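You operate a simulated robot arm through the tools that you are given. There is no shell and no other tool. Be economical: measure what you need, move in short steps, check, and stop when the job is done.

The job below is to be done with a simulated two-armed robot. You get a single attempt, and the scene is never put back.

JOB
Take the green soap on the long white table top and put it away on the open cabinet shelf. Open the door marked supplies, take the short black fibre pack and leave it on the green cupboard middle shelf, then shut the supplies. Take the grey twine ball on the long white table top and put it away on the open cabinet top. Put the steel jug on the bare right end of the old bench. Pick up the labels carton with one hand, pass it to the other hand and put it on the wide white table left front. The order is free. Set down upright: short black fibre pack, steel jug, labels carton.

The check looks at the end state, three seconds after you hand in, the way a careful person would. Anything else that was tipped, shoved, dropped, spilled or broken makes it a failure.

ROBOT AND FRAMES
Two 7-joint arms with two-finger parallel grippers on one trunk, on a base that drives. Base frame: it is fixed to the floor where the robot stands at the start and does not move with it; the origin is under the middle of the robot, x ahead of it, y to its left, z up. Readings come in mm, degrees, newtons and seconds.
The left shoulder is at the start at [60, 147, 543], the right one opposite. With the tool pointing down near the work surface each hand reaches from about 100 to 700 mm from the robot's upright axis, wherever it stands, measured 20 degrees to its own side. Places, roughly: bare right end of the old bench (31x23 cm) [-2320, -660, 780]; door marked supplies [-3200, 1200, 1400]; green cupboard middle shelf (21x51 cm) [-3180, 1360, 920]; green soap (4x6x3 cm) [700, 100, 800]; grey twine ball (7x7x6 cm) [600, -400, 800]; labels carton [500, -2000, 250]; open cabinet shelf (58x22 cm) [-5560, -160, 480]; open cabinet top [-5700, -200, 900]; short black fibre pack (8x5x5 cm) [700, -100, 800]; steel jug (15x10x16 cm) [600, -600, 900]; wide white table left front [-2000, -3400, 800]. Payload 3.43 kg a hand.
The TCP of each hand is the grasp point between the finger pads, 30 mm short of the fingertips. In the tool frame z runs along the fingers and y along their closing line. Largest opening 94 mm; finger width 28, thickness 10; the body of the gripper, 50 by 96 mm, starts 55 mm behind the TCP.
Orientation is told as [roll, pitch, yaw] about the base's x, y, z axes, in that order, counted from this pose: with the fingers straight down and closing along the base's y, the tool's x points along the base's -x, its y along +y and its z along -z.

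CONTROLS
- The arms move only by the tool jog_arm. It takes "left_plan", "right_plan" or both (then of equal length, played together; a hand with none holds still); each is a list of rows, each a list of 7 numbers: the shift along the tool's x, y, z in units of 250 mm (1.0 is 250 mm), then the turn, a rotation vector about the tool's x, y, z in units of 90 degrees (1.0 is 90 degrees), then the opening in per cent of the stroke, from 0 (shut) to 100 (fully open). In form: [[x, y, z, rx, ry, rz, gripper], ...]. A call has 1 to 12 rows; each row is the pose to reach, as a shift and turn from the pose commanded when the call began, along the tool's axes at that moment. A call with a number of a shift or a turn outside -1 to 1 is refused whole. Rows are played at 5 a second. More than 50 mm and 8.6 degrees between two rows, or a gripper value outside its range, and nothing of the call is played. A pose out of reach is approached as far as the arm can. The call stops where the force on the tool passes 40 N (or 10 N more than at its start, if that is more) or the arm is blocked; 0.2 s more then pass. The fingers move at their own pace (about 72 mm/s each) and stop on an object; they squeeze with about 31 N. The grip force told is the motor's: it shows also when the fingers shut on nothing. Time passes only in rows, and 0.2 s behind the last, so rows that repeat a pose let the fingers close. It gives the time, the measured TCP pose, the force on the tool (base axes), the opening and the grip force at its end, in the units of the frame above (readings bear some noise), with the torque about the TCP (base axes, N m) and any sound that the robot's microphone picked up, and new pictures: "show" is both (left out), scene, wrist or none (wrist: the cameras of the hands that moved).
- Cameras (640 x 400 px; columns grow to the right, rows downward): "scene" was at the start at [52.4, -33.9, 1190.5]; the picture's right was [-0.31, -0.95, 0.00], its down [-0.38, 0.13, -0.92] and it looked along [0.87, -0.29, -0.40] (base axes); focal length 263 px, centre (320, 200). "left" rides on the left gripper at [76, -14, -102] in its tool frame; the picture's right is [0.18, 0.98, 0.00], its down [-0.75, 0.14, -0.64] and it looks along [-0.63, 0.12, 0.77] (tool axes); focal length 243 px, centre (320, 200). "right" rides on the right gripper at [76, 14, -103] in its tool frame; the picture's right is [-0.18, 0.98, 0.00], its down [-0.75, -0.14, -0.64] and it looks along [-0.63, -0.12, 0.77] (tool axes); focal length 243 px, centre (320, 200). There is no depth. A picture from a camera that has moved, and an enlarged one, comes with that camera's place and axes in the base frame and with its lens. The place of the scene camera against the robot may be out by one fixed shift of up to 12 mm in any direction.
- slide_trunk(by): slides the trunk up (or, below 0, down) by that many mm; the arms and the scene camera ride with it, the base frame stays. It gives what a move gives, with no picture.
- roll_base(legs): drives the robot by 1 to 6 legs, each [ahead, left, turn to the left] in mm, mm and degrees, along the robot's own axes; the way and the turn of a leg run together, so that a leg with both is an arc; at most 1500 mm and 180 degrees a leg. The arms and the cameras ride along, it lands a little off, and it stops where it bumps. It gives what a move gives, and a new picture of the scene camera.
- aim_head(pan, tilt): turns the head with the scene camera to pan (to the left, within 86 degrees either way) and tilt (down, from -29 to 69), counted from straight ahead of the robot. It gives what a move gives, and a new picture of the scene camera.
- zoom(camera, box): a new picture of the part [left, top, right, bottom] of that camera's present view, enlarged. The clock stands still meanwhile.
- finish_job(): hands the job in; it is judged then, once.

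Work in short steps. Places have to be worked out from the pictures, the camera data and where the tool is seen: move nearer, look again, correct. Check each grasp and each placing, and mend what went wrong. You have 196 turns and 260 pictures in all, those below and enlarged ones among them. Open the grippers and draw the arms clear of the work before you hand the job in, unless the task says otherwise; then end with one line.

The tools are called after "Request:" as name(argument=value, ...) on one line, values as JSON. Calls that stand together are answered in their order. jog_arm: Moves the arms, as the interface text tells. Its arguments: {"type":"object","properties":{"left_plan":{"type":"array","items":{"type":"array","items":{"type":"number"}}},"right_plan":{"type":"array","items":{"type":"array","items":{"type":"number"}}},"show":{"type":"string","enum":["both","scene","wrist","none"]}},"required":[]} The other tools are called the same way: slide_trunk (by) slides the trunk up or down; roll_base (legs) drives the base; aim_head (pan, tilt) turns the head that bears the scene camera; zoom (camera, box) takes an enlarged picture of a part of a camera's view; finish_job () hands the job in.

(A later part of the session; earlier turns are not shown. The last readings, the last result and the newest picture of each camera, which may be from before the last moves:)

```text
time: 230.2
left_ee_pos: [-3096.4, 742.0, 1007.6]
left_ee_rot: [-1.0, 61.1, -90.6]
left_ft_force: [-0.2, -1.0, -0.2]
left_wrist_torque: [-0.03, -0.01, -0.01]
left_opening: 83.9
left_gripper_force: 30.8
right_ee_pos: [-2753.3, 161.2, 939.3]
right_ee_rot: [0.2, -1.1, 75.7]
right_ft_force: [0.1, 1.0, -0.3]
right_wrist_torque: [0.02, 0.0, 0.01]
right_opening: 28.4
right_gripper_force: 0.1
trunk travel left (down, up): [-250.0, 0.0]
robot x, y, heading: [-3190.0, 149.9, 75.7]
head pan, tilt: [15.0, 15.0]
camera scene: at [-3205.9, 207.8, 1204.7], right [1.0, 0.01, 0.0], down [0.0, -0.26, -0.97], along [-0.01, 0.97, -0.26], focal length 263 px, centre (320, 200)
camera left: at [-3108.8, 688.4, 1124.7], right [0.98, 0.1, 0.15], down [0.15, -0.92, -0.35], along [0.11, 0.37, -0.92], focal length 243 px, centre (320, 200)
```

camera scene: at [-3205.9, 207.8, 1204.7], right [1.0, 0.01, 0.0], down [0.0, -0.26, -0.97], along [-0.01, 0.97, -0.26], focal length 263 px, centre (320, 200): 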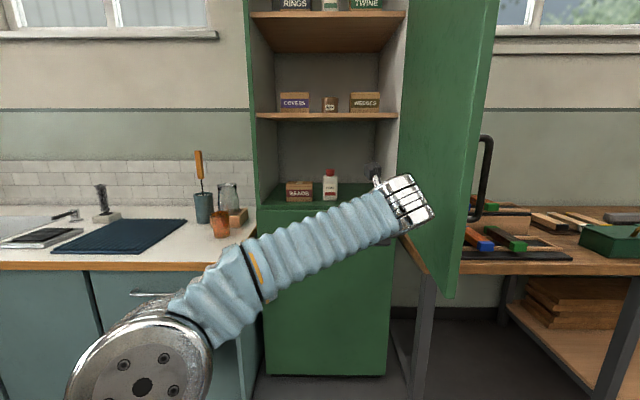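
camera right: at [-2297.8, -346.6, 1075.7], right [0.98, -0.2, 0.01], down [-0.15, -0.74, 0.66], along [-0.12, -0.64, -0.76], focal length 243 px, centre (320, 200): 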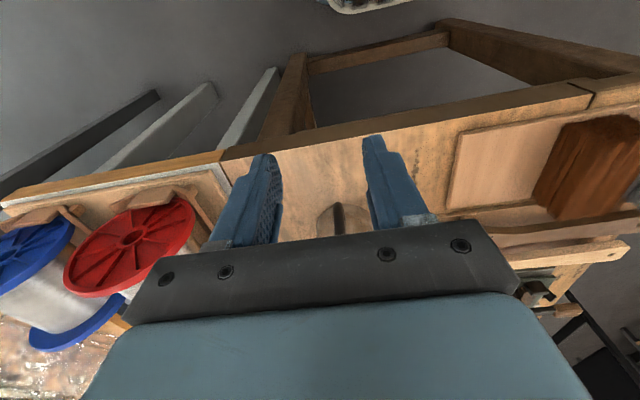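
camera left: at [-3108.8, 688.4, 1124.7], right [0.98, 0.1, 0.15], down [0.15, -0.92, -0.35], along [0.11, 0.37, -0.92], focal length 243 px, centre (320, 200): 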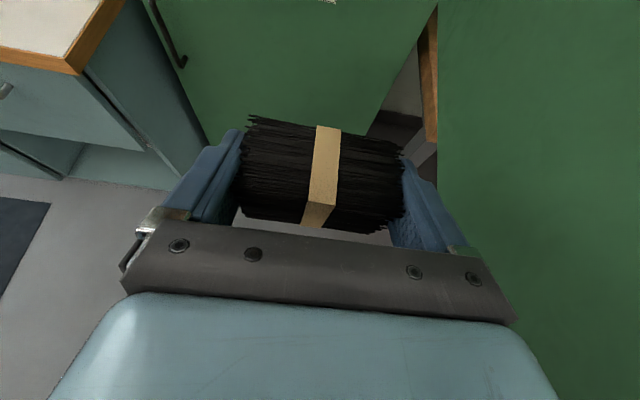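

The elbow would meet the sink counter unless I stand further right, where the door edge is in the way. So I'll push the door a bit wider with the right hand first: left hand retreats, right hand comes round in front of the door edge.

Request:
jog_arm(left_plan=[[-0.04, -0.11, -0.07, 0, 0, 0, 60], [-0.08, -0.22, -0.145, 0, 0, 0, 60], [-0.12, -0.33, -0.22, 0, 0, 0, 60], [-0.16, -0.45, -0.29, 0, 0, 0, 60], [-0.2, -0.56, -0.365, 0, 0, 0, 60], [-0.24, -0.67, -0.44, 0, 0, 0, 60], [-0.28, -0.78, -0.51, 0, 0, 0, 60], [-0.324, -0.89, -0.584, 0, 0, 0, 60]], right_plan=[[-0.12, 0.12, -0.05, 0, 0, 0, 0], [-0.24, 0.24, -0.1, 0, 0, 0, 0], [-0.36, 0.36, -0.1, 0, 0, 0, 0], [-0.48, 0.48, -0.1, 0, 0, 0, 0], [-0.6, 0.61, -0.1, 0, 0, 0, 0], [-0.72, 0.73, -0.1, 0, 0, 0, 0], [-0.84, 0.85, -0.1, 0, 0, 0, 0], [-0.96, 0.98, -0.1, 0, 0, 0, 0]], show="scene")

```text
time: 232.0
left_ee_pos: [-3316.8, 574.8, 1007.8]
left_ee_rot: [-1.2, 61.1, -90.5]
left_ft_force: [0.6, -0.1, -0.6]
left_wrist_torque: [-0.04, 0.04, 0.02]
left_opening: 83.8
left_gripper_force: 31.4
right_ee_pos: [-2931.8, 454.3, 968.8]
right_ee_rot: [0.2, -1.0, 75.5]
right_ft_force: [-0.4, -0.8, 1.1]
right_wrist_torque: [0.0, 0.0, 0.0]
right_opening: 0.0
right_gripper_force: 30.8
trunk travel left (down, up): [-250.0, 0.0]
robot x, y, heading: [-3191.4, 151.4, 75.7]
head pan, tilt: [15.0, 15.0]
camera scene: at [-3205.6, 207.9, 1204.7], right [1.0, 0.01, 0.0], down [0.0, -0.26, -0.97], along [-0.01, 0.97, -0.26], focal length 263 px, centre (320, 200)
```

scene: 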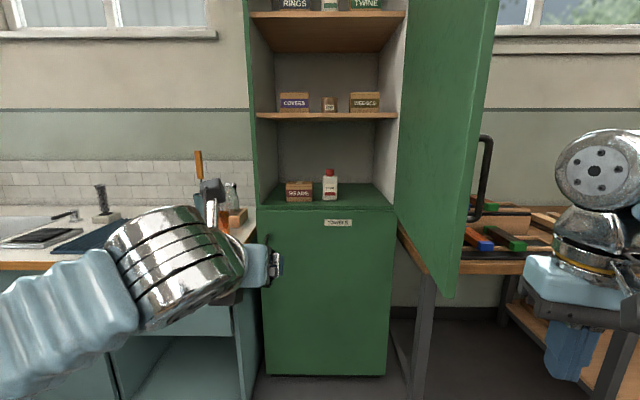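

I bring the right hand (closed) around to the inside of the door's free edge.

Request:
jog_arm(right_plan=[[-0.1, 0.17, 0.02, 0, 0, 0, 0], [-0.2, 0.35, 0.04, 0, 0, 0, 0], [-0.302, 0.524, 0.06, 0, 0, 0, 0], [-0.44, 0.56, 0.06, 0, 0, 0, 0], [-0.57, 0.595, 0.06, 0, 0, 0, 0], [-0.709, 0.63, 0.06, 0, 0, 0, 0]])

```text
refused: row 2 steps farther than a row can; nothing moved
```

Splitting the rows finer.

Request:
jog_arm(right_plan=[[-0.08, 0.13, 0.02, 0, 0, 0, 0], [-0.15, 0.26, 0.04, 0, 0, 0, 0], [-0.23, 0.39, 0.06, 0, 0, 0, 0], [-0.302, 0.524, 0.06, 0, 0, 0, 0], [-0.44, 0.56, 0.06, 0, 0, 0, 0], [-0.57, 0.595, 0.06, 0, 0, 0, 0], [-0.709, 0.63, 0.06, 0, 0, 0, 0]])

```text
time: 233.6
left_ee_pos: [-3317.1, 575.6, 1009.7]
left_ee_rot: [-1.1, 61.1, -90.5]
left_ft_force: [-1.0, -0.4, -0.9]
left_wrist_torque: [0.03, -0.02, 0.0]
left_opening: 83.7
left_gripper_force: 31.3
right_ee_pos: [-3040.4, 596.3, 956.6]
right_ee_rot: [0.2, -1.1, 75.6]
right_ft_force: [-0.2, 0.1, -0.5]
right_wrist_torque: [0.03, -0.01, 0.02]
right_opening: 0.0
right_gripper_force: 31.4
right hand out of reach, approached as far as the arm can: row 6, 7
trunk travel left (down, up): [-250.0, 0.0]
robot x, y, heading: [-3190.1, 144.0, 75.8]
head pan, tilt: [15.0, 15.0]
camera scene: at [-3205.8, 208.1, 1204.7], right [1.0, 0.01, 0.0], down [0.0, -0.26, -0.97], along [-0.01, 0.97, -0.26], focal length 263 px, centre (320, 200)
camera right: at [-3074.2, 521.3, 1058.7], right [-0.91, 0.42, 0.01], down [0.32, 0.68, 0.66], along [0.27, 0.6, -0.75], focal length 243 px, centre (320, 200)
```

scene: 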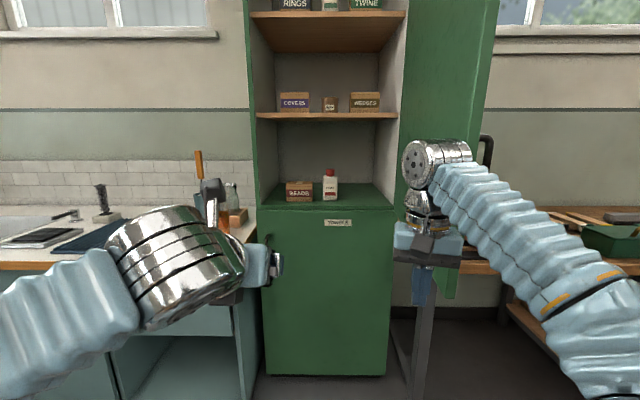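
right: 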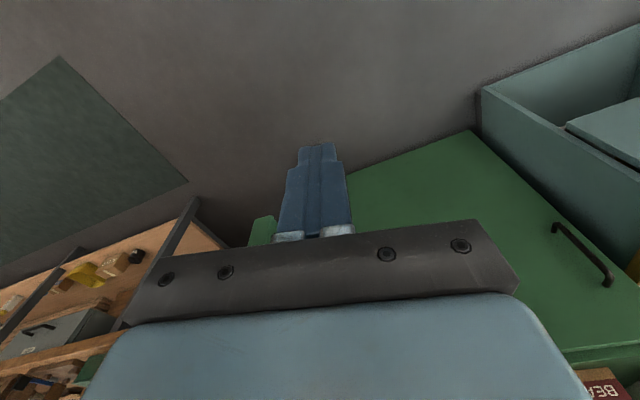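

I need 75 mm more depth; I drive a little forward-left so the hand slips inside the door edge.

Request:
roll_base(legs=[[80, 35, 0]])

Request:
zoom(camera="right", box=[160, 100, 480, 300])

```text
time: 234.7
left_ee_pos: [-3332.0, 660.3, 1008.6]
left_ee_rot: [-1.1, 61.1, -90.4]
left_ft_force: [0.5, -0.4, -2.0]
left_wrist_torque: [0.0, 0.02, -0.01]
left_opening: 84.0
left_gripper_force: 31.2
right_ee_pos: [-3054.8, 681.8, 956.3]
right_ee_rot: [0.2, -1.2, 75.7]
right_ft_force: [-0.3, -1.7, 0.1]
right_wrist_torque: [0.01, -0.02, 0.0]
right_opening: 0.0
right_gripper_force: 30.8
trunk travel left (down, up): [-250.0, 0.0]
robot x, y, heading: [-3204.0, 235.2, 75.5]
head pan, tilt: [15.0, 15.0]
camera scene: at [-3220.4, 293.3, 1204.7], right [1.0, 0.01, 0.0], down [0.0, -0.26, -0.97], along [-0.01, 0.97, -0.26], focal length 263 px, centre (320, 200)
```

scene: 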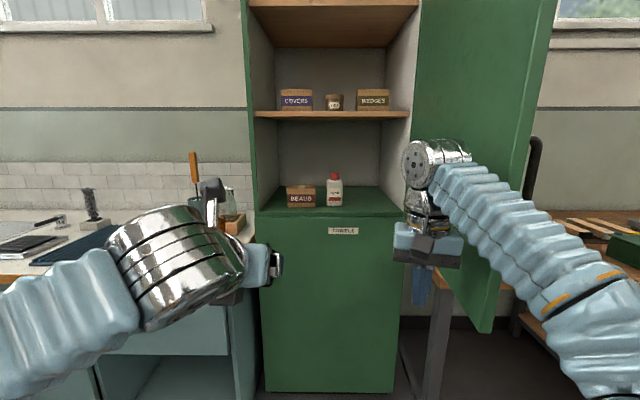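

```text
2.00 times, centred on (320, 200) of right
camera zoom: at [-3088.9, 606.7, 1058.7], right [-0.91, 0.42, 0.01], down [0.32, 0.68, 0.66], along [0.27, 0.6, -0.75], focal length 485 px, centre (320, 200)
```

zoom: 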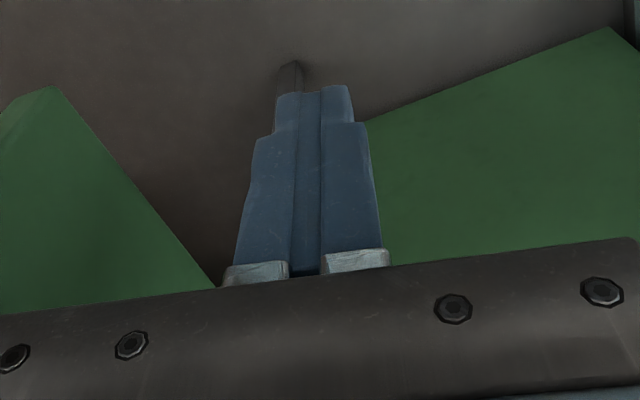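

The hand is inside the door's edge (edge corner ≈ (−2961, 645)). I push the door wider by driving the base right with the hand held.

Request:
roll_base(legs=[[35, -125, 0]])

```text
time: 236.0
left_ee_pos: [-3200.6, 663.3, 1007.8]
left_ee_rot: [-1.0, 61.1, -90.3]
left_ft_force: [-0.6, 0.4, -1.3]
left_wrist_torque: [-0.02, 0.02, 0.0]
left_opening: 83.8
left_gripper_force: 31.3
right_ee_pos: [-2924.8, 684.6, 955.7]
right_ee_rot: [0.2, -1.0, 75.8]
right_ft_force: [0.9, 0.5, 0.2]
right_wrist_torque: [0.02, 0.0, 0.0]
right_opening: 0.1
right_gripper_force: 31.3
trunk travel left (down, up): [-250.0, 0.0]
robot x, y, heading: [-3074.0, 236.3, 76.1]
head pan, tilt: [15.0, 15.0]
camera scene: at [-3089.7, 296.7, 1204.6], right [1.0, 0.01, 0.0], down [0.0, -0.26, -0.97], along [-0.01, 0.97, -0.26], focal length 263 px, centre (320, 200)
```

scene: 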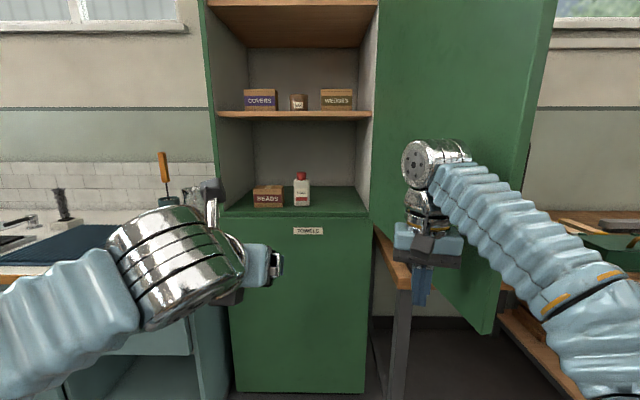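

The door is now past 90° (edge ≈ x −2809). I back off and re-tuck the right arm outward.

Request:
roll_base(legs=[[-260, 0, 6]])

Request:
jog_arm(right_plan=[[0.13, -0.1, 0, 0, 0, 0, 0], [0.26, -0.2, 0, 0, 0, 0, 0], [0.38, -0.31, 0, 0, 0, 0, 0], [0.5, -0.42, 0, 0, 0, 0, 0], [0.62, -0.53, 0, 0, 0, 0, 0], [0.74, -0.64, 0, 0, 0, 0, 0], [0.86, -0.75, 0, 0, 0, 0, 0], [0.98, -0.86, 0, 0, 0, 0, 0]], show="none")

Request:
jog_arm(right_plan=[[0.1, -0.14, 0, 0, 0, 0, 0], [0.2, -0.28, 0, 0, 0, 0, 0], [0.3, -0.42, 0, 0, 0, 0, 0], [0.4, -0.56, 0, 0, 0, 0, 0], [0.5, -0.7, 0, 0, 0, 0, 0], [0.55, -0.8, 0, 0, 0, 0, 0]], show="scene")

```text
time: 237.8
left_ee_pos: [-3296.0, 393.1, 1008.2]
left_ee_rot: [-1.0, 61.1, -84.4]
left_ft_force: [0.3, -0.1, -0.8]
left_wrist_torque: [-0.01, -0.02, 0.01]
left_opening: 83.8
left_gripper_force: 30.5
right_ee_pos: [-3022.6, 441.5, 956.3]
right_ee_rot: [0.2, -1.0, 81.8]
right_ft_force: [-0.1, 0.0, 0.0]
right_wrist_torque: [0.0, -0.01, 0.02]
right_opening: 0.0
right_gripper_force: 30.9
trunk travel left (down, up): [-250.0, 0.0]
robot x, y, heading: [-3128.9, -19.4, 81.7]
head pan, tilt: [15.0, 15.0]
camera scene: at [-3146.6, 40.0, 1204.6], right [0.99, 0.12, 0.0], down [0.03, -0.26, -0.97], along [-0.11, 0.96, -0.26], focal length 263 px, centre (320, 200)
```

scene: 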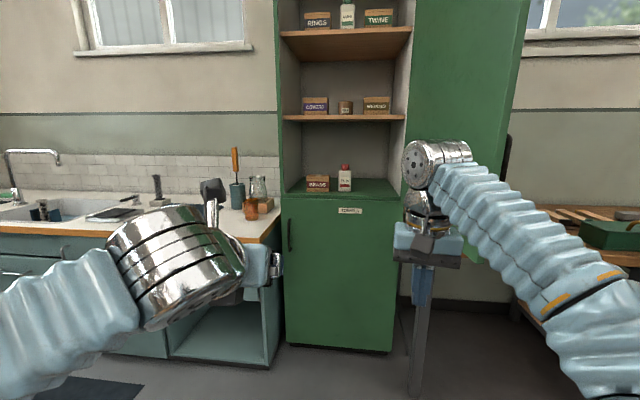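

```text
time: 239.6
left_ee_pos: [-3295.0, 391.5, 1007.9]
left_ee_rot: [-1.0, 61.1, -84.3]
left_ft_force: [0.3, 0.1, -1.4]
left_wrist_torque: [0.0, -0.01, 0.03]
left_opening: 83.6
left_gripper_force: 31.1
right_ee_pos: [-2845.4, 168.0, 951.7]
right_ee_rot: [0.2, -1.1, 81.8]
right_ft_force: [0.5, -0.4, 0.4]
right_wrist_torque: [0.02, -0.01, -0.01]
right_opening: 0.0
right_gripper_force: 31.5
trunk travel left (down, up): [-250.0, 0.0]
robot x, y, heading: [-3124.8, -19.3, 81.6]
head pan, tilt: [15.0, 15.0]
```

```text
time: 241.0
left_ee_pos: [-3296.0, 390.7, 1008.1]
left_ee_rot: [-1.1, 61.1, -84.3]
left_ft_force: [0.7, 0.7, -0.8]
left_wrist_torque: [0.01, 0.02, -0.02]
left_opening: 84.0
left_gripper_force: 31.7
right_ee_pos: [-2665.8, 4.3, 948.2]
right_ee_rot: [0.2, -1.1, 81.7]
right_ft_force: [-0.9, 0.1, -0.5]
right_wrist_torque: [-0.02, 0.01, -0.01]
right_opening: 0.0
right_gripper_force: 30.2
trunk travel left (down, up): [-250.0, 0.0]
robot x, y, heading: [-3126.5, -19.0, 81.7]
head pan, tilt: [15.0, 15.0]
camera scene: at [-3146.6, 39.7, 1204.7], right [0.99, 0.12, 0.0], down [0.03, -0.26, -0.97], along [-0.11, 0.96, -0.26], focal length 263 px, centre (320, 200)
```

scene: 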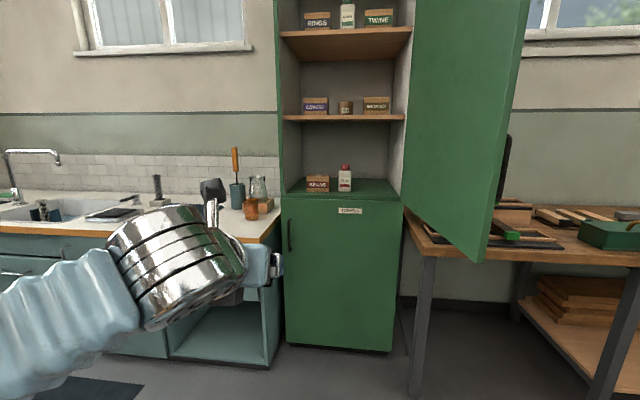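

Now extend the left hand to 600 ahead / 48 left, squared to the cupboard.

Request:
jog_arm(left_plan=[[0.047, 0.13, 0.084, -0.01, 0, 0.004, 60], [0.094, 0.26, 0.169, -0.02, 0, 0.008, 60], [0.14, 0.39, 0.253, -0.03, 0, 0.013, 60], [0.187, 0.52, 0.338, -0.04, 0, 0.018, 60], [0.234, 0.65, 0.422, -0.045, 0, 0.022, 60], [0.28, 0.78, 0.507, -0.05, 0, 0.027, 60], [0.328, 0.908, 0.591, -0.055, 0, 0.031, 60]], show="none")

Request:
roll_base(legs=[[380, 10, 0]])

```text
time: 242.6
left_ee_pos: [-3092.0, 588.4, 1010.0]
left_ee_rot: [-1.2, 61.1, -90.1]
left_ft_force: [0.3, -0.4, -0.5]
left_wrist_torque: [-0.01, -0.03, -0.01]
left_opening: 84.1
left_gripper_force: 30.4
right_ee_pos: [-2666.8, 4.4, 950.1]
right_ee_rot: [0.2, -1.1, 81.8]
right_ft_force: [-0.1, -0.1, 0.5]
right_wrist_torque: [0.02, 0.02, 0.03]
right_opening: 0.1
right_gripper_force: 31.1
trunk travel left (down, up): [-250.0, 0.0]
robot x, y, heading: [-3126.1, -13.0, 81.6]
head pan, tilt: [15.0, 15.0]
```

```text
time: 245.0
left_ee_pos: [-3051.0, 955.6, 1009.9]
left_ee_rot: [-1.1, 61.0, -90.0]
left_ft_force: [1.7, 0.1, -1.0]
left_wrist_torque: [0.0, -0.03, -0.01]
left_opening: 84.0
left_gripper_force: 31.3
right_ee_pos: [-2624.7, 374.4, 948.9]
right_ee_rot: [0.2, -1.1, 81.8]
right_ft_force: [-0.4, 0.6, -0.7]
right_wrist_torque: [0.04, 0.0, 0.01]
right_opening: 0.1
right_gripper_force: 31.1
trunk travel left (down, up): [-250.0, 0.0]
robot x, y, heading: [-3084.0, 350.2, 82.0]
head pan, tilt: [15.0, 15.0]
camera scene: at [-3104.4, 407.3, 1204.7], right [0.99, 0.12, 0.0], down [0.03, -0.26, -0.97], along [-0.12, 0.96, -0.26], focal length 263 px, centre (320, 200)
```

scene: 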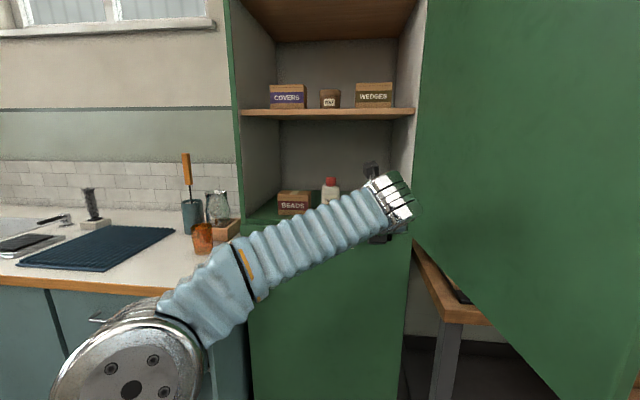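

Shift the hand 48 mm left relative to the robot, then drive forward-right so the elbow passes the counter end with margin.

Request:
jog_arm(left_plan=[[0, -0.1, 0, 0, 0, 0, 60], [0, -0.19, 0, 0, 0, 0, 60]], show="none")

Request:
roll_base(legs=[[155, -47, 0]])

Request:
aim_head(pan=45, tilt=45)

```text
time: 245.6
left_ee_pos: [-3099.1, 954.2, 1009.2]
left_ee_rot: [-1.2, 61.0, -90.1]
left_ft_force: [0.7, -0.1, -1.1]
left_wrist_torque: [0.02, -0.01, 0.0]
left_opening: 83.8
left_gripper_force: 31.2
right_ee_pos: [-2624.7, 372.6, 949.0]
right_ee_rot: [0.2, -1.1, 81.8]
right_ft_force: [-0.4, -0.1, -0.8]
right_wrist_torque: [0.02, 0.02, 0.03]
right_opening: 0.0
right_gripper_force: 30.5
trunk travel left (down, up): [-250.0, 0.0]
robot x, y, heading: [-3082.9, 349.6, 82.0]
head pan, tilt: [15.0, 15.0]
```

```text
time: 247.0
left_ee_pos: [-3031.1, 1100.5, 1009.9]
left_ee_rot: [-1.1, 61.1, -90.0]
left_ft_force: [-0.6, -0.1, -1.1]
left_wrist_torque: [-0.01, 0.01, 0.0]
left_opening: 83.7
left_gripper_force: 31.1
right_ee_pos: [-2555.4, 518.9, 948.9]
right_ee_rot: [0.1, -1.1, 81.9]
right_ft_force: [-0.3, 0.5, -0.1]
right_wrist_torque: [-0.01, 0.0, -0.01]
right_opening: 0.2
right_gripper_force: 31.1
trunk travel left (down, up): [-250.0, 0.0]
robot x, y, heading: [-3018.3, 493.7, 81.8]
head pan, tilt: [15.0, 15.0]
camera scene: at [-3036.0, 554.2, 1204.7], right [0.99, 0.12, 0.0], down [0.03, -0.26, -0.97], along [-0.12, 0.96, -0.26], focal length 263 px, centre (320, 200)
```

scene: 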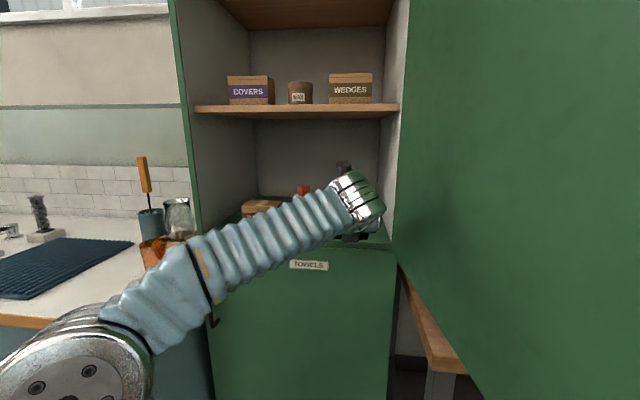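

```text
time: 248.0
left_ee_pos: [-3030.6, 1100.5, 1009.6]
left_ee_rot: [-1.2, 60.9, -90.0]
left_ft_force: [-1.0, -0.1, -2.0]
left_wrist_torque: [-0.02, -0.01, 0.0]
left_opening: 83.9
left_gripper_force: 30.9
right_ee_pos: [-2555.6, 518.7, 948.9]
right_ee_rot: [0.2, -1.1, 81.8]
right_ft_force: [-0.2, -0.6, 0.5]
right_wrist_torque: [-0.03, -0.04, -0.04]
right_opening: 0.0
right_gripper_force: 30.9
trunk travel left (down, up): [-250.0, 0.0]
robot x, y, heading: [-3015.4, 498.8, 82.0]
head pan, tilt: [45.0, 45.0]
camera scene: at [-3073.5, 526.8, 1157.9], right [0.8, 0.6, 0.0], down [0.42, -0.57, -0.71], along [-0.42, 0.57, -0.71], focal length 263 px, centre (320, 200)
```

scene: 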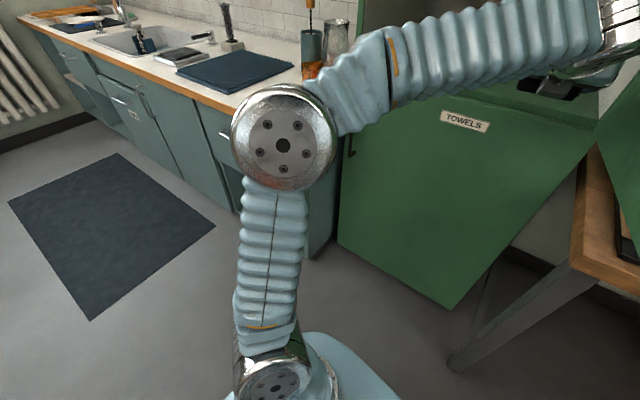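

The elbow is actually high (z ≈ 1028) and clear of the counter. I drive 150 mm straight toward the cupboard; the hand enters above the shelf.

Request:
roll_base(legs=[[145, 20, 0]])

Request:
aim_head(pan=10, tilt=15)

Request:
zoom(camera="left", box=[0, 0, 640, 400])

```text
time: 249.3
left_ee_pos: [-3030.6, 1250.5, 1009.4]
left_ee_rot: [-1.2, 61.0, -90.0]
left_ft_force: [0.0, 0.5, -0.9]
left_wrist_torque: [-0.03, -0.01, 0.0]
left_opening: 83.7
left_gripper_force: 31.3
right_ee_pos: [-2554.9, 668.4, 950.3]
right_ee_rot: [0.2, -1.1, 81.9]
right_ft_force: [-0.3, 0.1, 0.0]
right_wrist_torque: [0.03, -0.01, -0.01]
right_opening: 0.0
right_gripper_force: 30.5
trunk travel left (down, up): [-250.0, 0.0]
robot x, y, heading: [-3015.5, 644.7, 81.7]
head pan, tilt: [45.0, 45.0]
camera scene: at [-3072.6, 674.8, 1157.8], right [0.8, 0.6, 0.0], down [0.42, -0.57, -0.71], along [-0.42, 0.57, -0.71], focal length 263 px, centre (320, 200)
```

scene: 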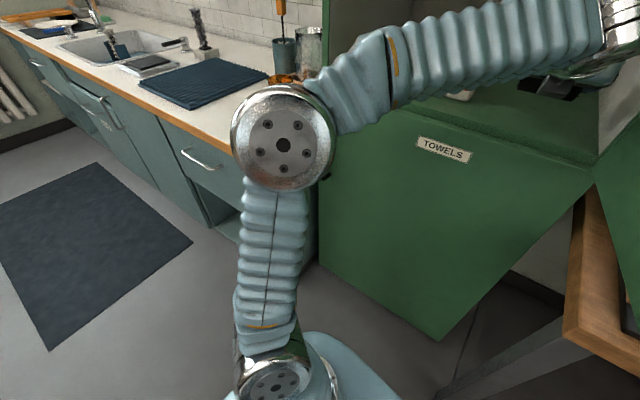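

```text
time: 250.3
left_ee_pos: [-3029.9, 1249.2, 1010.4]
left_ee_rot: [-1.2, 61.0, -90.0]
left_ft_force: [0.0, -0.1, -0.6]
left_wrist_torque: [-0.01, 0.02, 0.02]
left_opening: 83.9
left_gripper_force: 31.5
right_ee_pos: [-2555.6, 669.9, 949.7]
right_ee_rot: [0.2, -1.0, 81.8]
right_ft_force: [-0.5, -0.2, -0.5]
right_wrist_torque: [-0.02, -0.02, 0.0]
right_opening: 0.0
right_gripper_force: 30.8
trunk travel left (down, up): [-250.0, 0.0]
robot x, y, heading: [-3011.0, 641.0, 81.9]
head pan, tilt: [10.0, 15.0]
camera scene: at [-3026.9, 703.3, 1204.6], right [1.0, 0.03, 0.0], down [0.01, -0.26, -0.97], along [-0.03, 0.97, -0.26], focal length 263 px, centre (320, 200)
```

scene: 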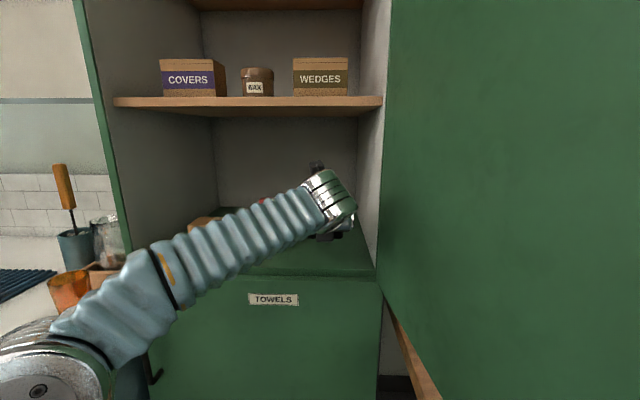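

```text
1.00 times, centred on (320, 200) of left (not enlarged: the box is as wide or as high as the picture)
camera zoom: at [-3041.1, 1196.2, 1126.1], right [0.98, 0.11, 0.15], down [0.15, -0.92, -0.35], along [0.1, 0.37, -0.92], focal length 243 px, centre (320, 200)
```

zoom: 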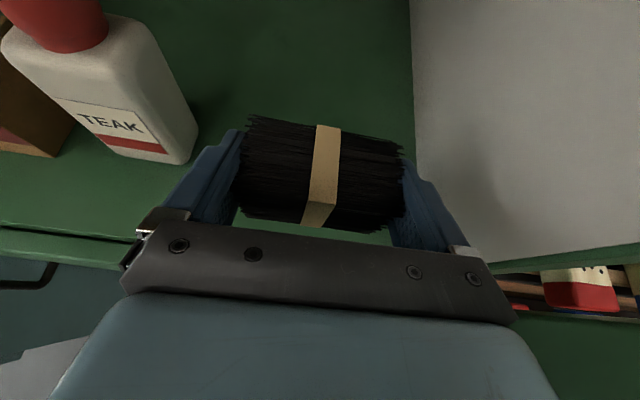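

Centred between bottle and wall (~58 mm each side). I go 55 mm deeper, then down to ≈ 5 mm above the shelf.

Request:
jog_arm(left_plan=[[0.054, 0, 0.096, 0, 0, 0, 60], [0.107, 0, 0.192, 0, 0, 0, 60], [0.02, 0, 0.24, 0, 0, 0, 60], [-0.06, 0, 0.285, 0, 0, 0, 60], [-0.096, 0, 0.3045, 0, 0, 0, 60]], show="wrist")

```text
time: 251.6
left_ee_pos: [-3031.7, 1304.0, 951.8]
left_ee_rot: [-1.0, 61.0, -90.0]
left_ft_force: [0.2, 0.1, -1.2]
left_wrist_torque: [0.01, 0.01, 0.0]
left_opening: 83.9
left_gripper_force: 31.0
right_ee_pos: [-2554.5, 668.0, 949.1]
right_ee_rot: [0.2, -1.1, 81.8]
right_ft_force: [-0.3, -0.3, -0.8]
right_wrist_torque: [0.02, 0.03, -0.02]
right_opening: 0.3
right_gripper_force: 31.1
trunk travel left (down, up): [-250.0, 0.0]
robot x, y, heading: [-3012.0, 644.5, 81.7]
head pan, tilt: [10.0, 15.0]
camera left: at [-3043.1, 1251.2, 1068.2], right [0.98, 0.11, 0.15], down [0.15, -0.92, -0.35], along [0.1, 0.37, -0.92], focal length 243 px, centre (320, 200)
```

left: 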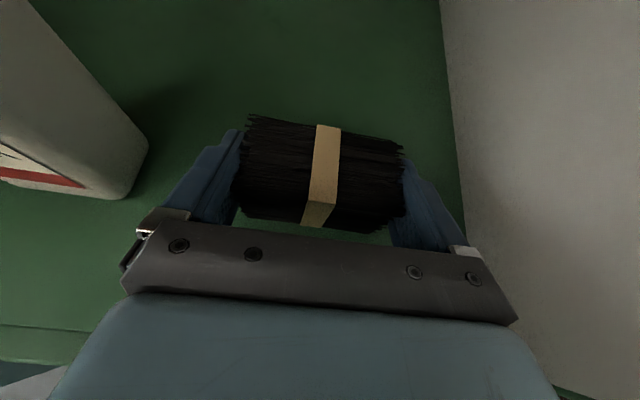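

Now lower in 2–3 mm steps until contact.

Request:
jog_arm(left_plan=[[-0.01, 0, 0.006, 0, 0, 0, 60], [-0.02, 0, 0.011, 0, 0, 0, 60], [-0.028, 0, 0.0155, 0, 0, 0, 60], [-0.036, 0, 0.02, 0, 0, 0, 60], [-0.042, 0, 0.0235, 0, 0, 0, 60]], show="none")

```text
time: 252.8
left_ee_pos: [-3032.7, 1303.8, 944.2]
left_ee_rot: [-0.9, 61.4, -89.8]
left_ft_force: [0.5, 10.2, 31.7]
left_wrist_torque: [-0.1, -0.15, 0.03]
left_opening: 84.0
left_gripper_force: 31.2
right_ee_pos: [-2554.4, 667.7, 948.9]
right_ee_rot: [0.2, -1.3, 81.9]
right_ft_force: [0.6, 0.3, -0.1]
right_wrist_torque: [0.0, 0.03, 0.01]
right_opening: 0.3
right_gripper_force: 31.1
trunk travel left (down, up): [-250.0, 0.0]
robot x, y, heading: [-3013.8, 642.2, 82.0]
head pan, tilt: [10.0, 15.0]
```

Contact (32 N). I ease up 2 mm, open fully, and withdraw along the finger axis.

Request:
jog_arm(left_plan=[[0.007, 0, -0.004, 0, 0, 0, 80], [0.007, 0, -0.004, 0, 0, 0, 100], [0.007, 0, -0.004, 0, 0, 0, 100], [0.007, 0, -0.08, 0, 0, 0, 100], [0.007, 0, -0.2, 0, 0, 0, 100], [0.007, 0, -0.3, 0, 0, 0, 100]], show="wrist")

```text
time: 254.2
left_ee_pos: [-3029.2, 1238.4, 977.4]
left_ee_rot: [-1.2, 60.9, -90.1]
left_ft_force: [-0.2, 0.6, 0.2]
left_wrist_torque: [0.02, 0.01, -0.01]
left_opening: 93.7
left_gripper_force: 0.1
right_ee_pos: [-2555.0, 668.7, 948.9]
right_ee_rot: [0.2, -1.2, 81.9]
right_ft_force: [0.3, 0.0, -0.4]
right_wrist_torque: [0.0, 0.05, 0.0]
right_opening: 0.0
right_gripper_force: 31.3
trunk travel left (down, up): [-250.0, 0.0]
robot x, y, heading: [-3012.4, 646.2, 81.9]
head pan, tilt: [10.0, 15.0]
camera left: at [-3041.0, 1185.5, 1093.5], right [0.98, 0.11, 0.15], down [0.15, -0.92, -0.35], along [0.1, 0.37, -0.93], focal length 243 px, centre (320, 200)
```

left: 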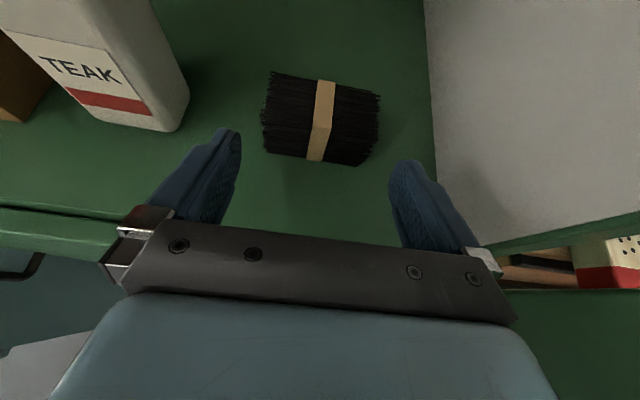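

The pack stands on the shelf as intended. I back the robot straight out.

Request:
roll_base(legs=[[-430, -40, 0], [-200, -60, 0]])

Request:
zoom(camera="scene", box=[200, 80, 520, 280])

```text
time: 258.1
left_ee_pos: [-3018.9, 592.0, 976.5]
left_ee_rot: [-1.2, 61.0, -90.0]
left_ft_force: [0.6, 0.8, -0.9]
left_wrist_torque: [0.0, -0.01, -0.02]
left_opening: 93.9
left_gripper_force: 0.0
right_ee_pos: [-2544.0, 20.0, 949.2]
right_ee_rot: [0.2, -1.0, 81.8]
right_ft_force: [0.4, -0.3, 0.0]
right_wrist_torque: [0.02, 0.0, 0.01]
right_opening: 0.2
right_gripper_force: 31.4
trunk travel left (down, up): [-250.0, 0.0]
robot x, y, heading: [-3003.6, -0.6, 82.0]
head pan, tilt: [10.0, 15.0]
camera scene: at [-3016.5, 55.3, 1204.6], right [1.0, 0.03, 0.0], down [0.01, -0.26, -0.97], along [-0.03, 0.97, -0.26], focal length 263 px, centre (320, 200)
```

scene: 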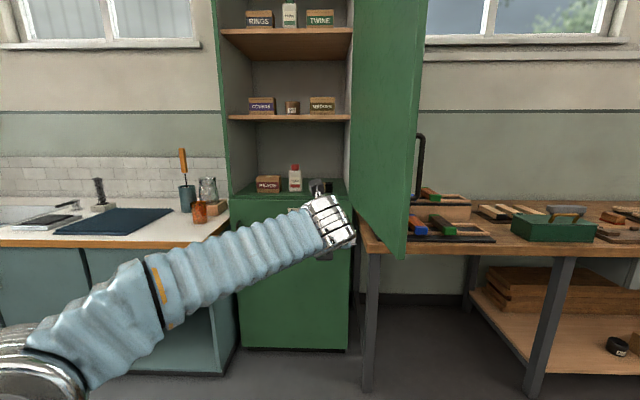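

```text
2.00 times, centred on (360, 180) of scene
camera zoom: at [-3016.5, 55.3, 1204.6], right [1.0, 0.03, 0.0], down [0.01, -0.26, -0.97], along [-0.03, 0.97, -0.26], focal length 526 px, centre (240, 240)
```

zoom: 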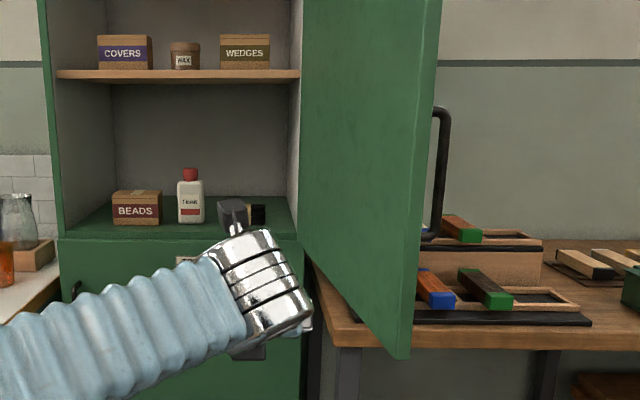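

Pack is visible beside the bottle. Now to shut the door: I close the left gripper, square up, and drive round to the outer side of the door edge.

Request:
jog_arm(left_plan=[[0, 0, 0, 0, 0, 0, 50], [0, 0, 0, 0, 0, 0, 0], [0, 0, 0, 0, 0, 0, 0]], show="none")

Request:
roll_base(legs=[[-100, 0, 8], [0, -360, 0], [210, 0, 0]])

```text
time: 258.9
left_ee_pos: [-3018.3, 590.7, 977.6]
left_ee_rot: [-1.2, 61.0, -89.9]
left_ft_force: [-1.0, -0.1, -0.1]
left_wrist_torque: [0.01, 0.03, 0.01]
left_opening: 0.0
left_gripper_force: 14.9
right_ee_pos: [-2545.0, 20.7, 948.8]
right_ee_rot: [0.1, -1.1, 81.8]
right_ft_force: [0.4, -0.6, 0.1]
right_wrist_torque: [-0.06, -0.04, -0.02]
right_opening: 0.1
right_gripper_force: 30.5
trunk travel left (down, up): [-250.0, 0.0]
robot x, y, heading: [-3003.5, -1.8, 81.8]
head pan, tilt: [10.0, 15.0]
```

```text
time: 263.1
left_ee_pos: [-2749.1, 692.1, 978.1]
left_ee_rot: [-1.2, 61.0, -82.6]
left_ft_force: [-0.6, -0.9, 0.1]
left_wrist_torque: [-0.02, -0.02, 0.02]
left_opening: 0.0
left_gripper_force: 31.1
right_ee_pos: [-2204.2, 186.2, 948.4]
right_ee_rot: [0.2, -1.1, 89.4]
right_ft_force: [0.3, 0.7, -0.3]
right_wrist_torque: [0.0, 0.05, 0.01]
right_opening: 0.1
right_gripper_force: 31.0
trunk travel left (down, up): [-250.0, 0.0]
robot x, y, heading: [-2655.9, 105.1, 89.4]
head pan, tilt: [10.0, 15.0]
camera scene: at [-2677.0, 161.6, 1204.7], right [0.99, 0.16, 0.0], down [0.04, -0.26, -0.97], along [-0.16, 0.95, -0.26], focal length 263 px, centre (320, 200)
```

scene: 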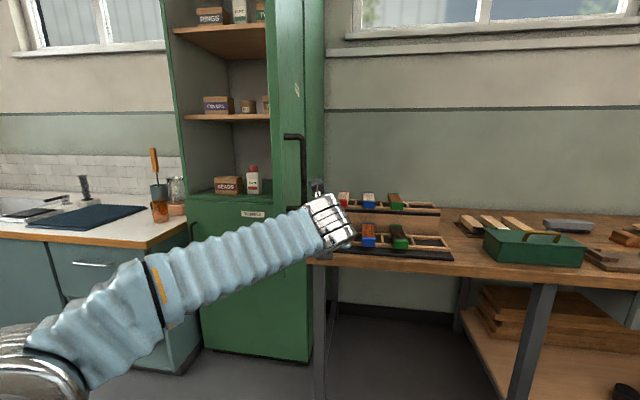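

Hand is outside the door. I lower it below the handle level, advance 60 mm, then push the door leftward with the base.

Request:
jog_arm(left_plan=[[-0.08, 0, 0.045, 0, 0, 0, 0], [-0.157, 0, 0.087, 0, 0, 0, 0]], show="none")

Request:
roll_base(legs=[[60, 0, 0], [50, 300, 0]])

```text
time: 263.7
left_ee_pos: [-2749.2, 691.2, 931.8]
left_ee_rot: [-1.0, 61.0, -82.5]
left_ft_force: [0.4, 0.0, 0.4]
left_wrist_torque: [-0.03, -0.04, 0.0]
left_opening: 0.0
left_gripper_force: 31.0
right_ee_pos: [-2204.7, 187.4, 948.2]
right_ee_rot: [0.2, -1.1, 89.4]
right_ft_force: [0.1, -0.9, -0.4]
right_wrist_torque: [-0.02, 0.05, 0.01]
right_opening: 0.0
right_gripper_force: 31.0
trunk travel left (down, up): [-250.0, 0.0]
robot x, y, heading: [-2654.6, 101.6, 89.3]
head pan, tilt: [10.0, 15.0]
```

```text
time: 266.4
left_ee_pos: [-3046.5, 806.2, 933.2]
left_ee_rot: [-1.2, 61.0, -82.9]
left_ft_force: [-1.1, -0.5, 1.0]
left_wrist_torque: [0.0, -0.01, 0.02]
left_opening: 0.2
left_gripper_force: 31.1
right_ee_pos: [-2504.5, 299.8, 948.8]
right_ee_rot: [0.2, -1.2, 89.1]
right_ft_force: [0.8, -0.4, 0.7]
right_wrist_torque: [0.01, -0.01, -0.01]
right_opening: 0.0
right_gripper_force: 31.0
trunk travel left (down, up): [-250.0, 0.0]
robot x, y, heading: [-2959.4, 214.6, 89.2]
head pan, tilt: [10.0, 15.0]
camera scene: at [-2977.2, 276.5, 1204.7], right [0.99, 0.16, 0.0], down [0.04, -0.26, -0.97], along [-0.15, 0.95, -0.26], focal length 263 px, centre (320, 200)
```

scene: 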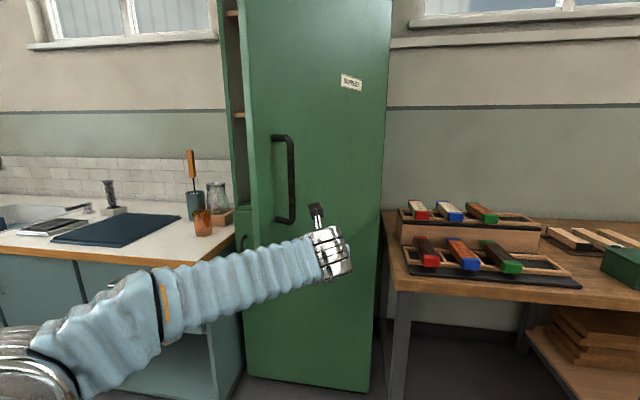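

Door is closing (~65°). I follow the arc: left-forward in three legs, easing toward closed.

Request:
roll_base(legs=[[100, 145, 0], [122, 86, 0], [90, 30, 0]])

```text
time: 269.6
left_ee_pos: [-3307.5, 1122.0, 932.1]
left_ee_rot: [-1.2, 61.1, -82.7]
left_ft_force: [-0.5, 0.0, -0.3]
left_wrist_torque: [0.01, -0.01, 0.02]
left_opening: 0.1
left_gripper_force: 31.3
right_ee_pos: [-2763.2, 616.5, 949.2]
right_ee_rot: [0.3, -1.1, 89.2]
right_ft_force: [0.7, 0.9, -0.1]
right_wrist_torque: [0.03, 0.01, -0.01]
right_opening: 0.0
right_gripper_force: 31.2
trunk travel left (down, up): [-250.0, 0.0]
robot x, y, heading: [-3216.0, 533.8, 89.1]
head pan, tilt: [10.0, 15.0]
camera scene: at [-3236.6, 591.9, 1204.7], right [0.99, 0.16, 0.0], down [0.04, -0.26, -0.97], along [-0.15, 0.95, -0.26], focal length 263 px, centre (320, 200)
```

scene: 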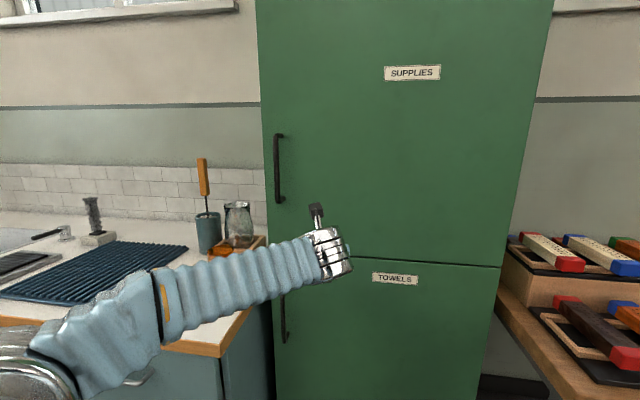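

Nearly shut. I push forward with the arm in small steps until it seats (force stop).

Request:
jog_arm(left_plan=[[0.039, 0, 0.07, 0, 0, 0, 0], [0.078, 0, 0.14, 0, 0, 0, 0], [0.107, 0, 0.192, 0, 0, 0, 0], [0.136, 0, 0.245, 0, 0, 0, 0], [0.155, 0, 0.28, 0, 0, 0, 0], [0.17, 0, 0.305, 0, 0, 0, 0]], show="scene")

```text
time: 270.4
left_ee_pos: [-3314.5, 1169.5, 931.8]
left_ee_rot: [-1.1, 60.7, -82.5]
left_ft_force: [-2.6, -22.2, 1.3]
left_wrist_torque: [-0.04, 0.0, 0.0]
left_opening: 0.0
left_gripper_force: 31.7
right_ee_pos: [-2764.8, 614.0, 950.1]
right_ee_rot: [0.2, -1.3, 89.3]
right_ft_force: [-0.3, 0.1, -0.2]
right_wrist_torque: [0.02, -0.02, 0.03]
right_opening: 0.3
right_gripper_force: 30.9
trunk travel left (down, up): [-250.0, 0.0]
robot x, y, heading: [-3213.2, 532.9, 89.2]
head pan, tilt: [10.0, 15.0]
stopped in row 4 (left hand): the force on the tool passed its limit at 55 N (the readings are from after the stop); the commanded pose is now the measured one
camera scene: at [-3237.1, 589.4, 1204.8], right [0.99, 0.16, 0.0], down [0.04, -0.25, -0.97], along [-0.15, 0.95, -0.26], focal length 263 px, centre (320, 200)
```

scene: 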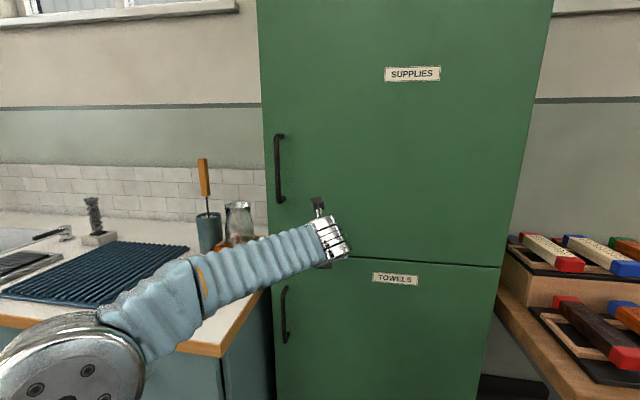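

The door seats firmly (55 N) and its handle lines up with the lower one. I draw the hand back and back off to check.

Request:
jog_arm(left_plan=[[-0.03, 0, -0.07, 0, 0, 0, 0], [-0.08, 0, -0.15, 0, 0, 0, 0], [-0.13, 0, -0.25, 0, 0, 0, 0]], show="none")

Request:
roll_base(legs=[[-550, -50, 0]])

Request:
zoom(camera="scene", box=[180, 60, 500, 320])

```text
time: 271.2
left_ee_pos: [-3304.9, 1102.0, 932.8]
left_ee_rot: [-1.3, 60.5, -82.8]
left_ft_force: [-0.1, 0.9, -0.3]
left_wrist_torque: [-0.01, -0.04, 0.02]
left_opening: 0.2
left_gripper_force: 31.4
right_ee_pos: [-2763.7, 617.5, 949.2]
right_ee_rot: [0.2, -1.1, 89.2]
right_ft_force: [-0.8, -0.5, -1.0]
right_wrist_torque: [0.0, 0.02, 0.01]
right_opening: 0.2
right_gripper_force: 30.7
trunk travel left (down, up): [-250.0, 0.0]
robot x, y, heading: [-3215.2, 537.0, 89.2]
head pan, tilt: [10.0, 15.0]
```

```text
time: 274.4
left_ee_pos: [-3263.1, 548.8, 933.6]
left_ee_rot: [-1.2, 60.5, -82.7]
left_ft_force: [0.2, -0.2, 0.5]
left_wrist_torque: [0.01, -0.02, -0.01]
left_opening: 0.0
left_gripper_force: 31.1
right_ee_pos: [-2720.9, 65.2, 947.5]
right_ee_rot: [0.2, -1.1, 89.3]
right_ft_force: [-0.4, 0.0, 0.0]
right_wrist_torque: [0.05, 0.02, -0.02]
right_opening: 0.0
right_gripper_force: 30.6
trunk travel left (down, up): [-250.0, 0.0]
robot x, y, heading: [-3174.4, -19.4, 89.3]
head pan, tilt: [10.0, 15.0]
camera scene: at [-3194.6, 39.5, 1204.7], right [0.99, 0.16, 0.0], down [0.04, -0.26, -0.97], along [-0.16, 0.95, -0.26], focal length 263 px, centre (320, 200)
```

scene: 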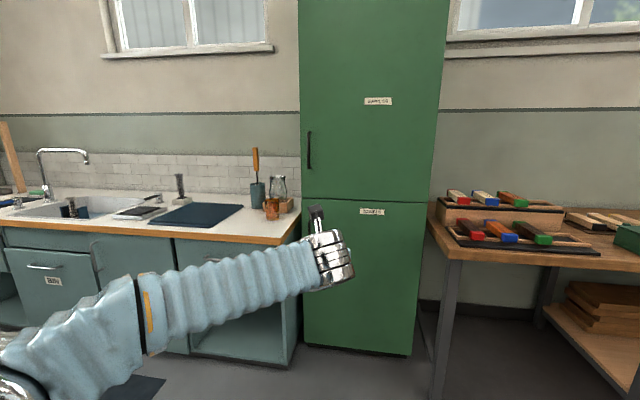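

```text
1.54 times, centred on (340, 190) of scene
camera zoom: at [-3194.6, 39.5, 1204.7], right [0.99, 0.16, 0.0], down [0.04, -0.26, -0.97], along [-0.16, 0.95, -0.26], focal length 404 px, centre (289, 215)
```

zoom: 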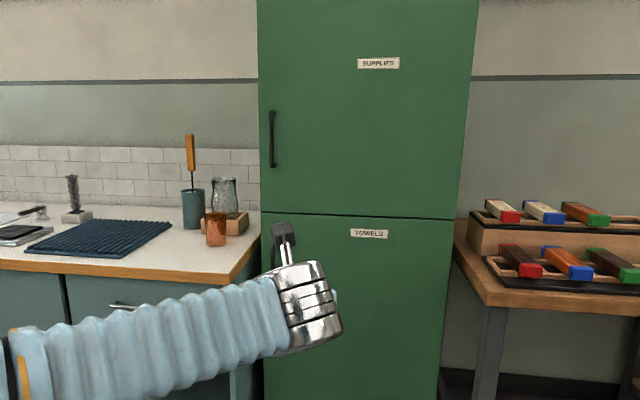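

SUPPLIES is shut and everything around is in order. Next, the labels carton near (500, −2000, 250): I drive over and look.

Request:
roll_base(legs=[[0, 0, -89], [1450, 0, 0], [1400, 0, 0], [0, 0, -60], [1000, 0, 0]])

Request:
aim_head(pan=10, tilt=20)

```text
time: 299.2
left_ee_pos: [565.3, -1229.5, 933.2]
left_ee_rot: [-1.3, 60.4, 130.1]
left_ft_force: [-0.4, -0.6, 0.3]
left_wrist_torque: [0.05, -0.02, 0.0]
left_opening: 0.0
left_gripper_force: 31.0
right_ee_pos: [-153.0, -1114.8, 949.8]
right_ee_rot: [0.2, -1.1, -58.0]
right_ft_force: [0.8, -1.3, 0.1]
right_wrist_torque: [0.02, -0.04, 0.0]
right_opening: 0.2
right_gripper_force: 30.8
trunk travel left (down, up): [-250.0, 0.0]
robot x, y, heading: [185.2, -801.6, -58.1]
head pan, tilt: [10.0, 15.0]
camera scene: at [224.2, -849.2, 1204.7], right [-0.74, -0.67, 0.0], down [-0.17, 0.19, -0.97], along [0.65, -0.72, -0.26], focal length 263 px, centre (320, 200)
```

scene: 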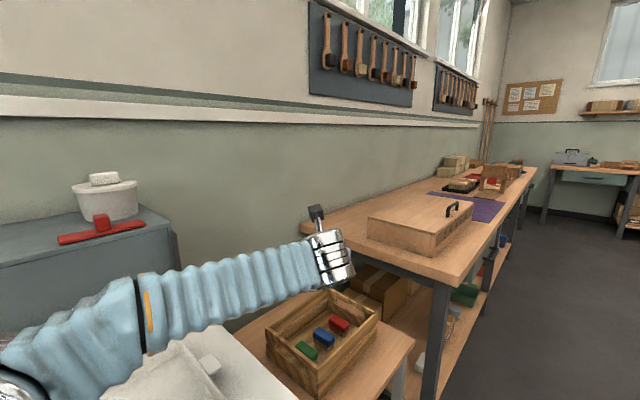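

```text
time: 299.9
left_ee_pos: [565.0, -1229.5, 933.1]
left_ee_rot: [-1.2, 60.6, 130.1]
left_ft_force: [-0.1, -0.8, -0.5]
left_wrist_torque: [0.0, 0.0, -0.04]
left_opening: 0.0
left_gripper_force: 31.2
right_ee_pos: [-153.3, -1114.0, 949.4]
right_ee_rot: [0.2, -1.2, -57.9]
right_ft_force: [0.9, -0.6, -0.2]
right_wrist_torque: [0.03, -0.01, -0.01]
right_opening: 0.0
right_gripper_force: 31.1
trunk travel left (down, up): [-250.0, 0.0]
robot x, y, heading: [184.7, -801.7, -58.0]
head pan, tilt: [10.0, 20.0]
camera scene: at [224.0, -849.0, 1196.5], right [-0.74, -0.67, 0.0], down [-0.23, 0.25, -0.94], along [0.63, -0.7, -0.34], focal length 263 px, centre (320, 200)
```

scene: 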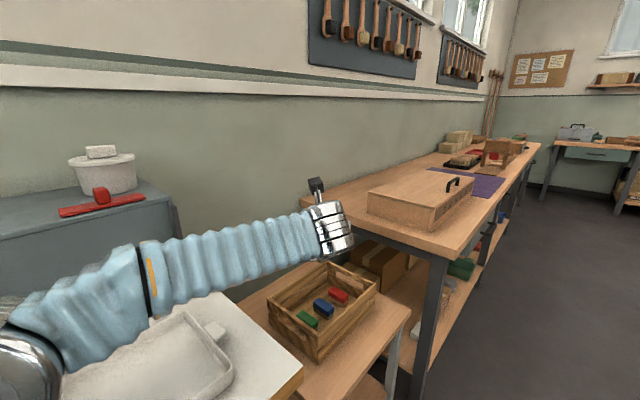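

I'm a bit close to the bench corner; I reverse, then go down the open aisle along x ≈ −150 and turn to the bench.

Request:
roll_base(legs=[[-450, 0, 0], [0, 100, -32], [1480, -150, 0]])

Request:
aim_head(pan=70, tilt=35)

```text
time: 311.1
left_ee_pos: [-65.8, -2426.4, 932.9]
left_ee_rot: [-1.1, 60.5, 96.3]
left_ft_force: [0.1, -1.1, 0.1]
left_wrist_torque: [-0.02, -0.03, -0.01]
left_opening: 0.2
left_gripper_force: 31.2
right_ee_pos: [-597.6, -1932.0, 949.1]
right_ee_rot: [0.2, -1.1, -91.8]
right_ft_force: [-0.1, 0.0, -0.5]
right_wrist_torque: [0.0, 0.01, -0.02]
right_opening: 0.2
right_gripper_force: 31.1
trunk travel left (down, up): [-250.0, 0.0]
robot x, y, heading: [-144.6, -1858.1, -91.6]
head pan, tilt: [10.0, 20.0]
camera scene: at [-136.0, -1924.7, 1196.5], right [-0.99, -0.14, 0.0], down [-0.05, 0.34, -0.94], along [0.13, -0.93, -0.34], focal length 263 px, centre (320, 200)
```

scene: 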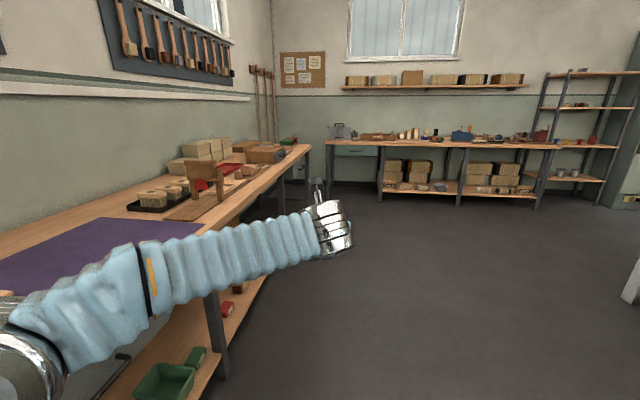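

```text
time: 312.4
left_ee_pos: [-66.1, -2426.6, 933.6]
left_ee_rot: [-1.2, 60.4, 96.4]
left_ft_force: [-0.3, -0.1, -0.4]
left_wrist_torque: [-0.01, -0.05, -0.03]
left_opening: 0.2
left_gripper_force: 30.6
right_ee_pos: [-598.5, -1932.0, 949.0]
right_ee_rot: [0.2, -1.1, -91.7]
right_ft_force: [-0.7, 0.3, 0.3]
right_wrist_torque: [0.0, 0.02, -0.03]
right_opening: 0.0
right_gripper_force: 30.9
trunk travel left (down, up): [-250.0, 0.0]
robot x, y, heading: [-142.0, -1859.1, -91.8]
head pan, tilt: [70.0, 35.0]
camera scene: at [-67.5, -1865.3, 1172.7], right [-0.37, -0.93, 0.0], down [-0.53, 0.21, -0.82], along [0.76, -0.3, -0.57], focal length 263 px, centre (320, 200)
```

scene: 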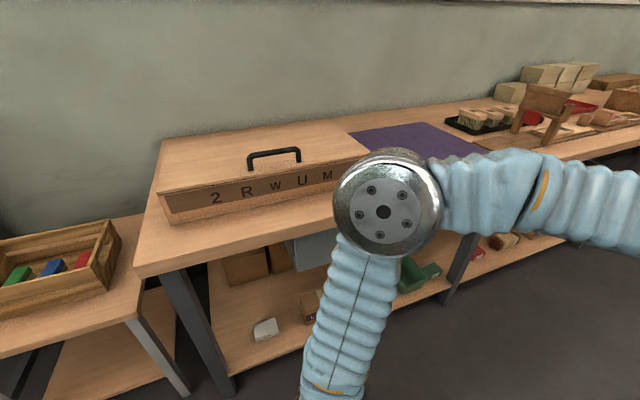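

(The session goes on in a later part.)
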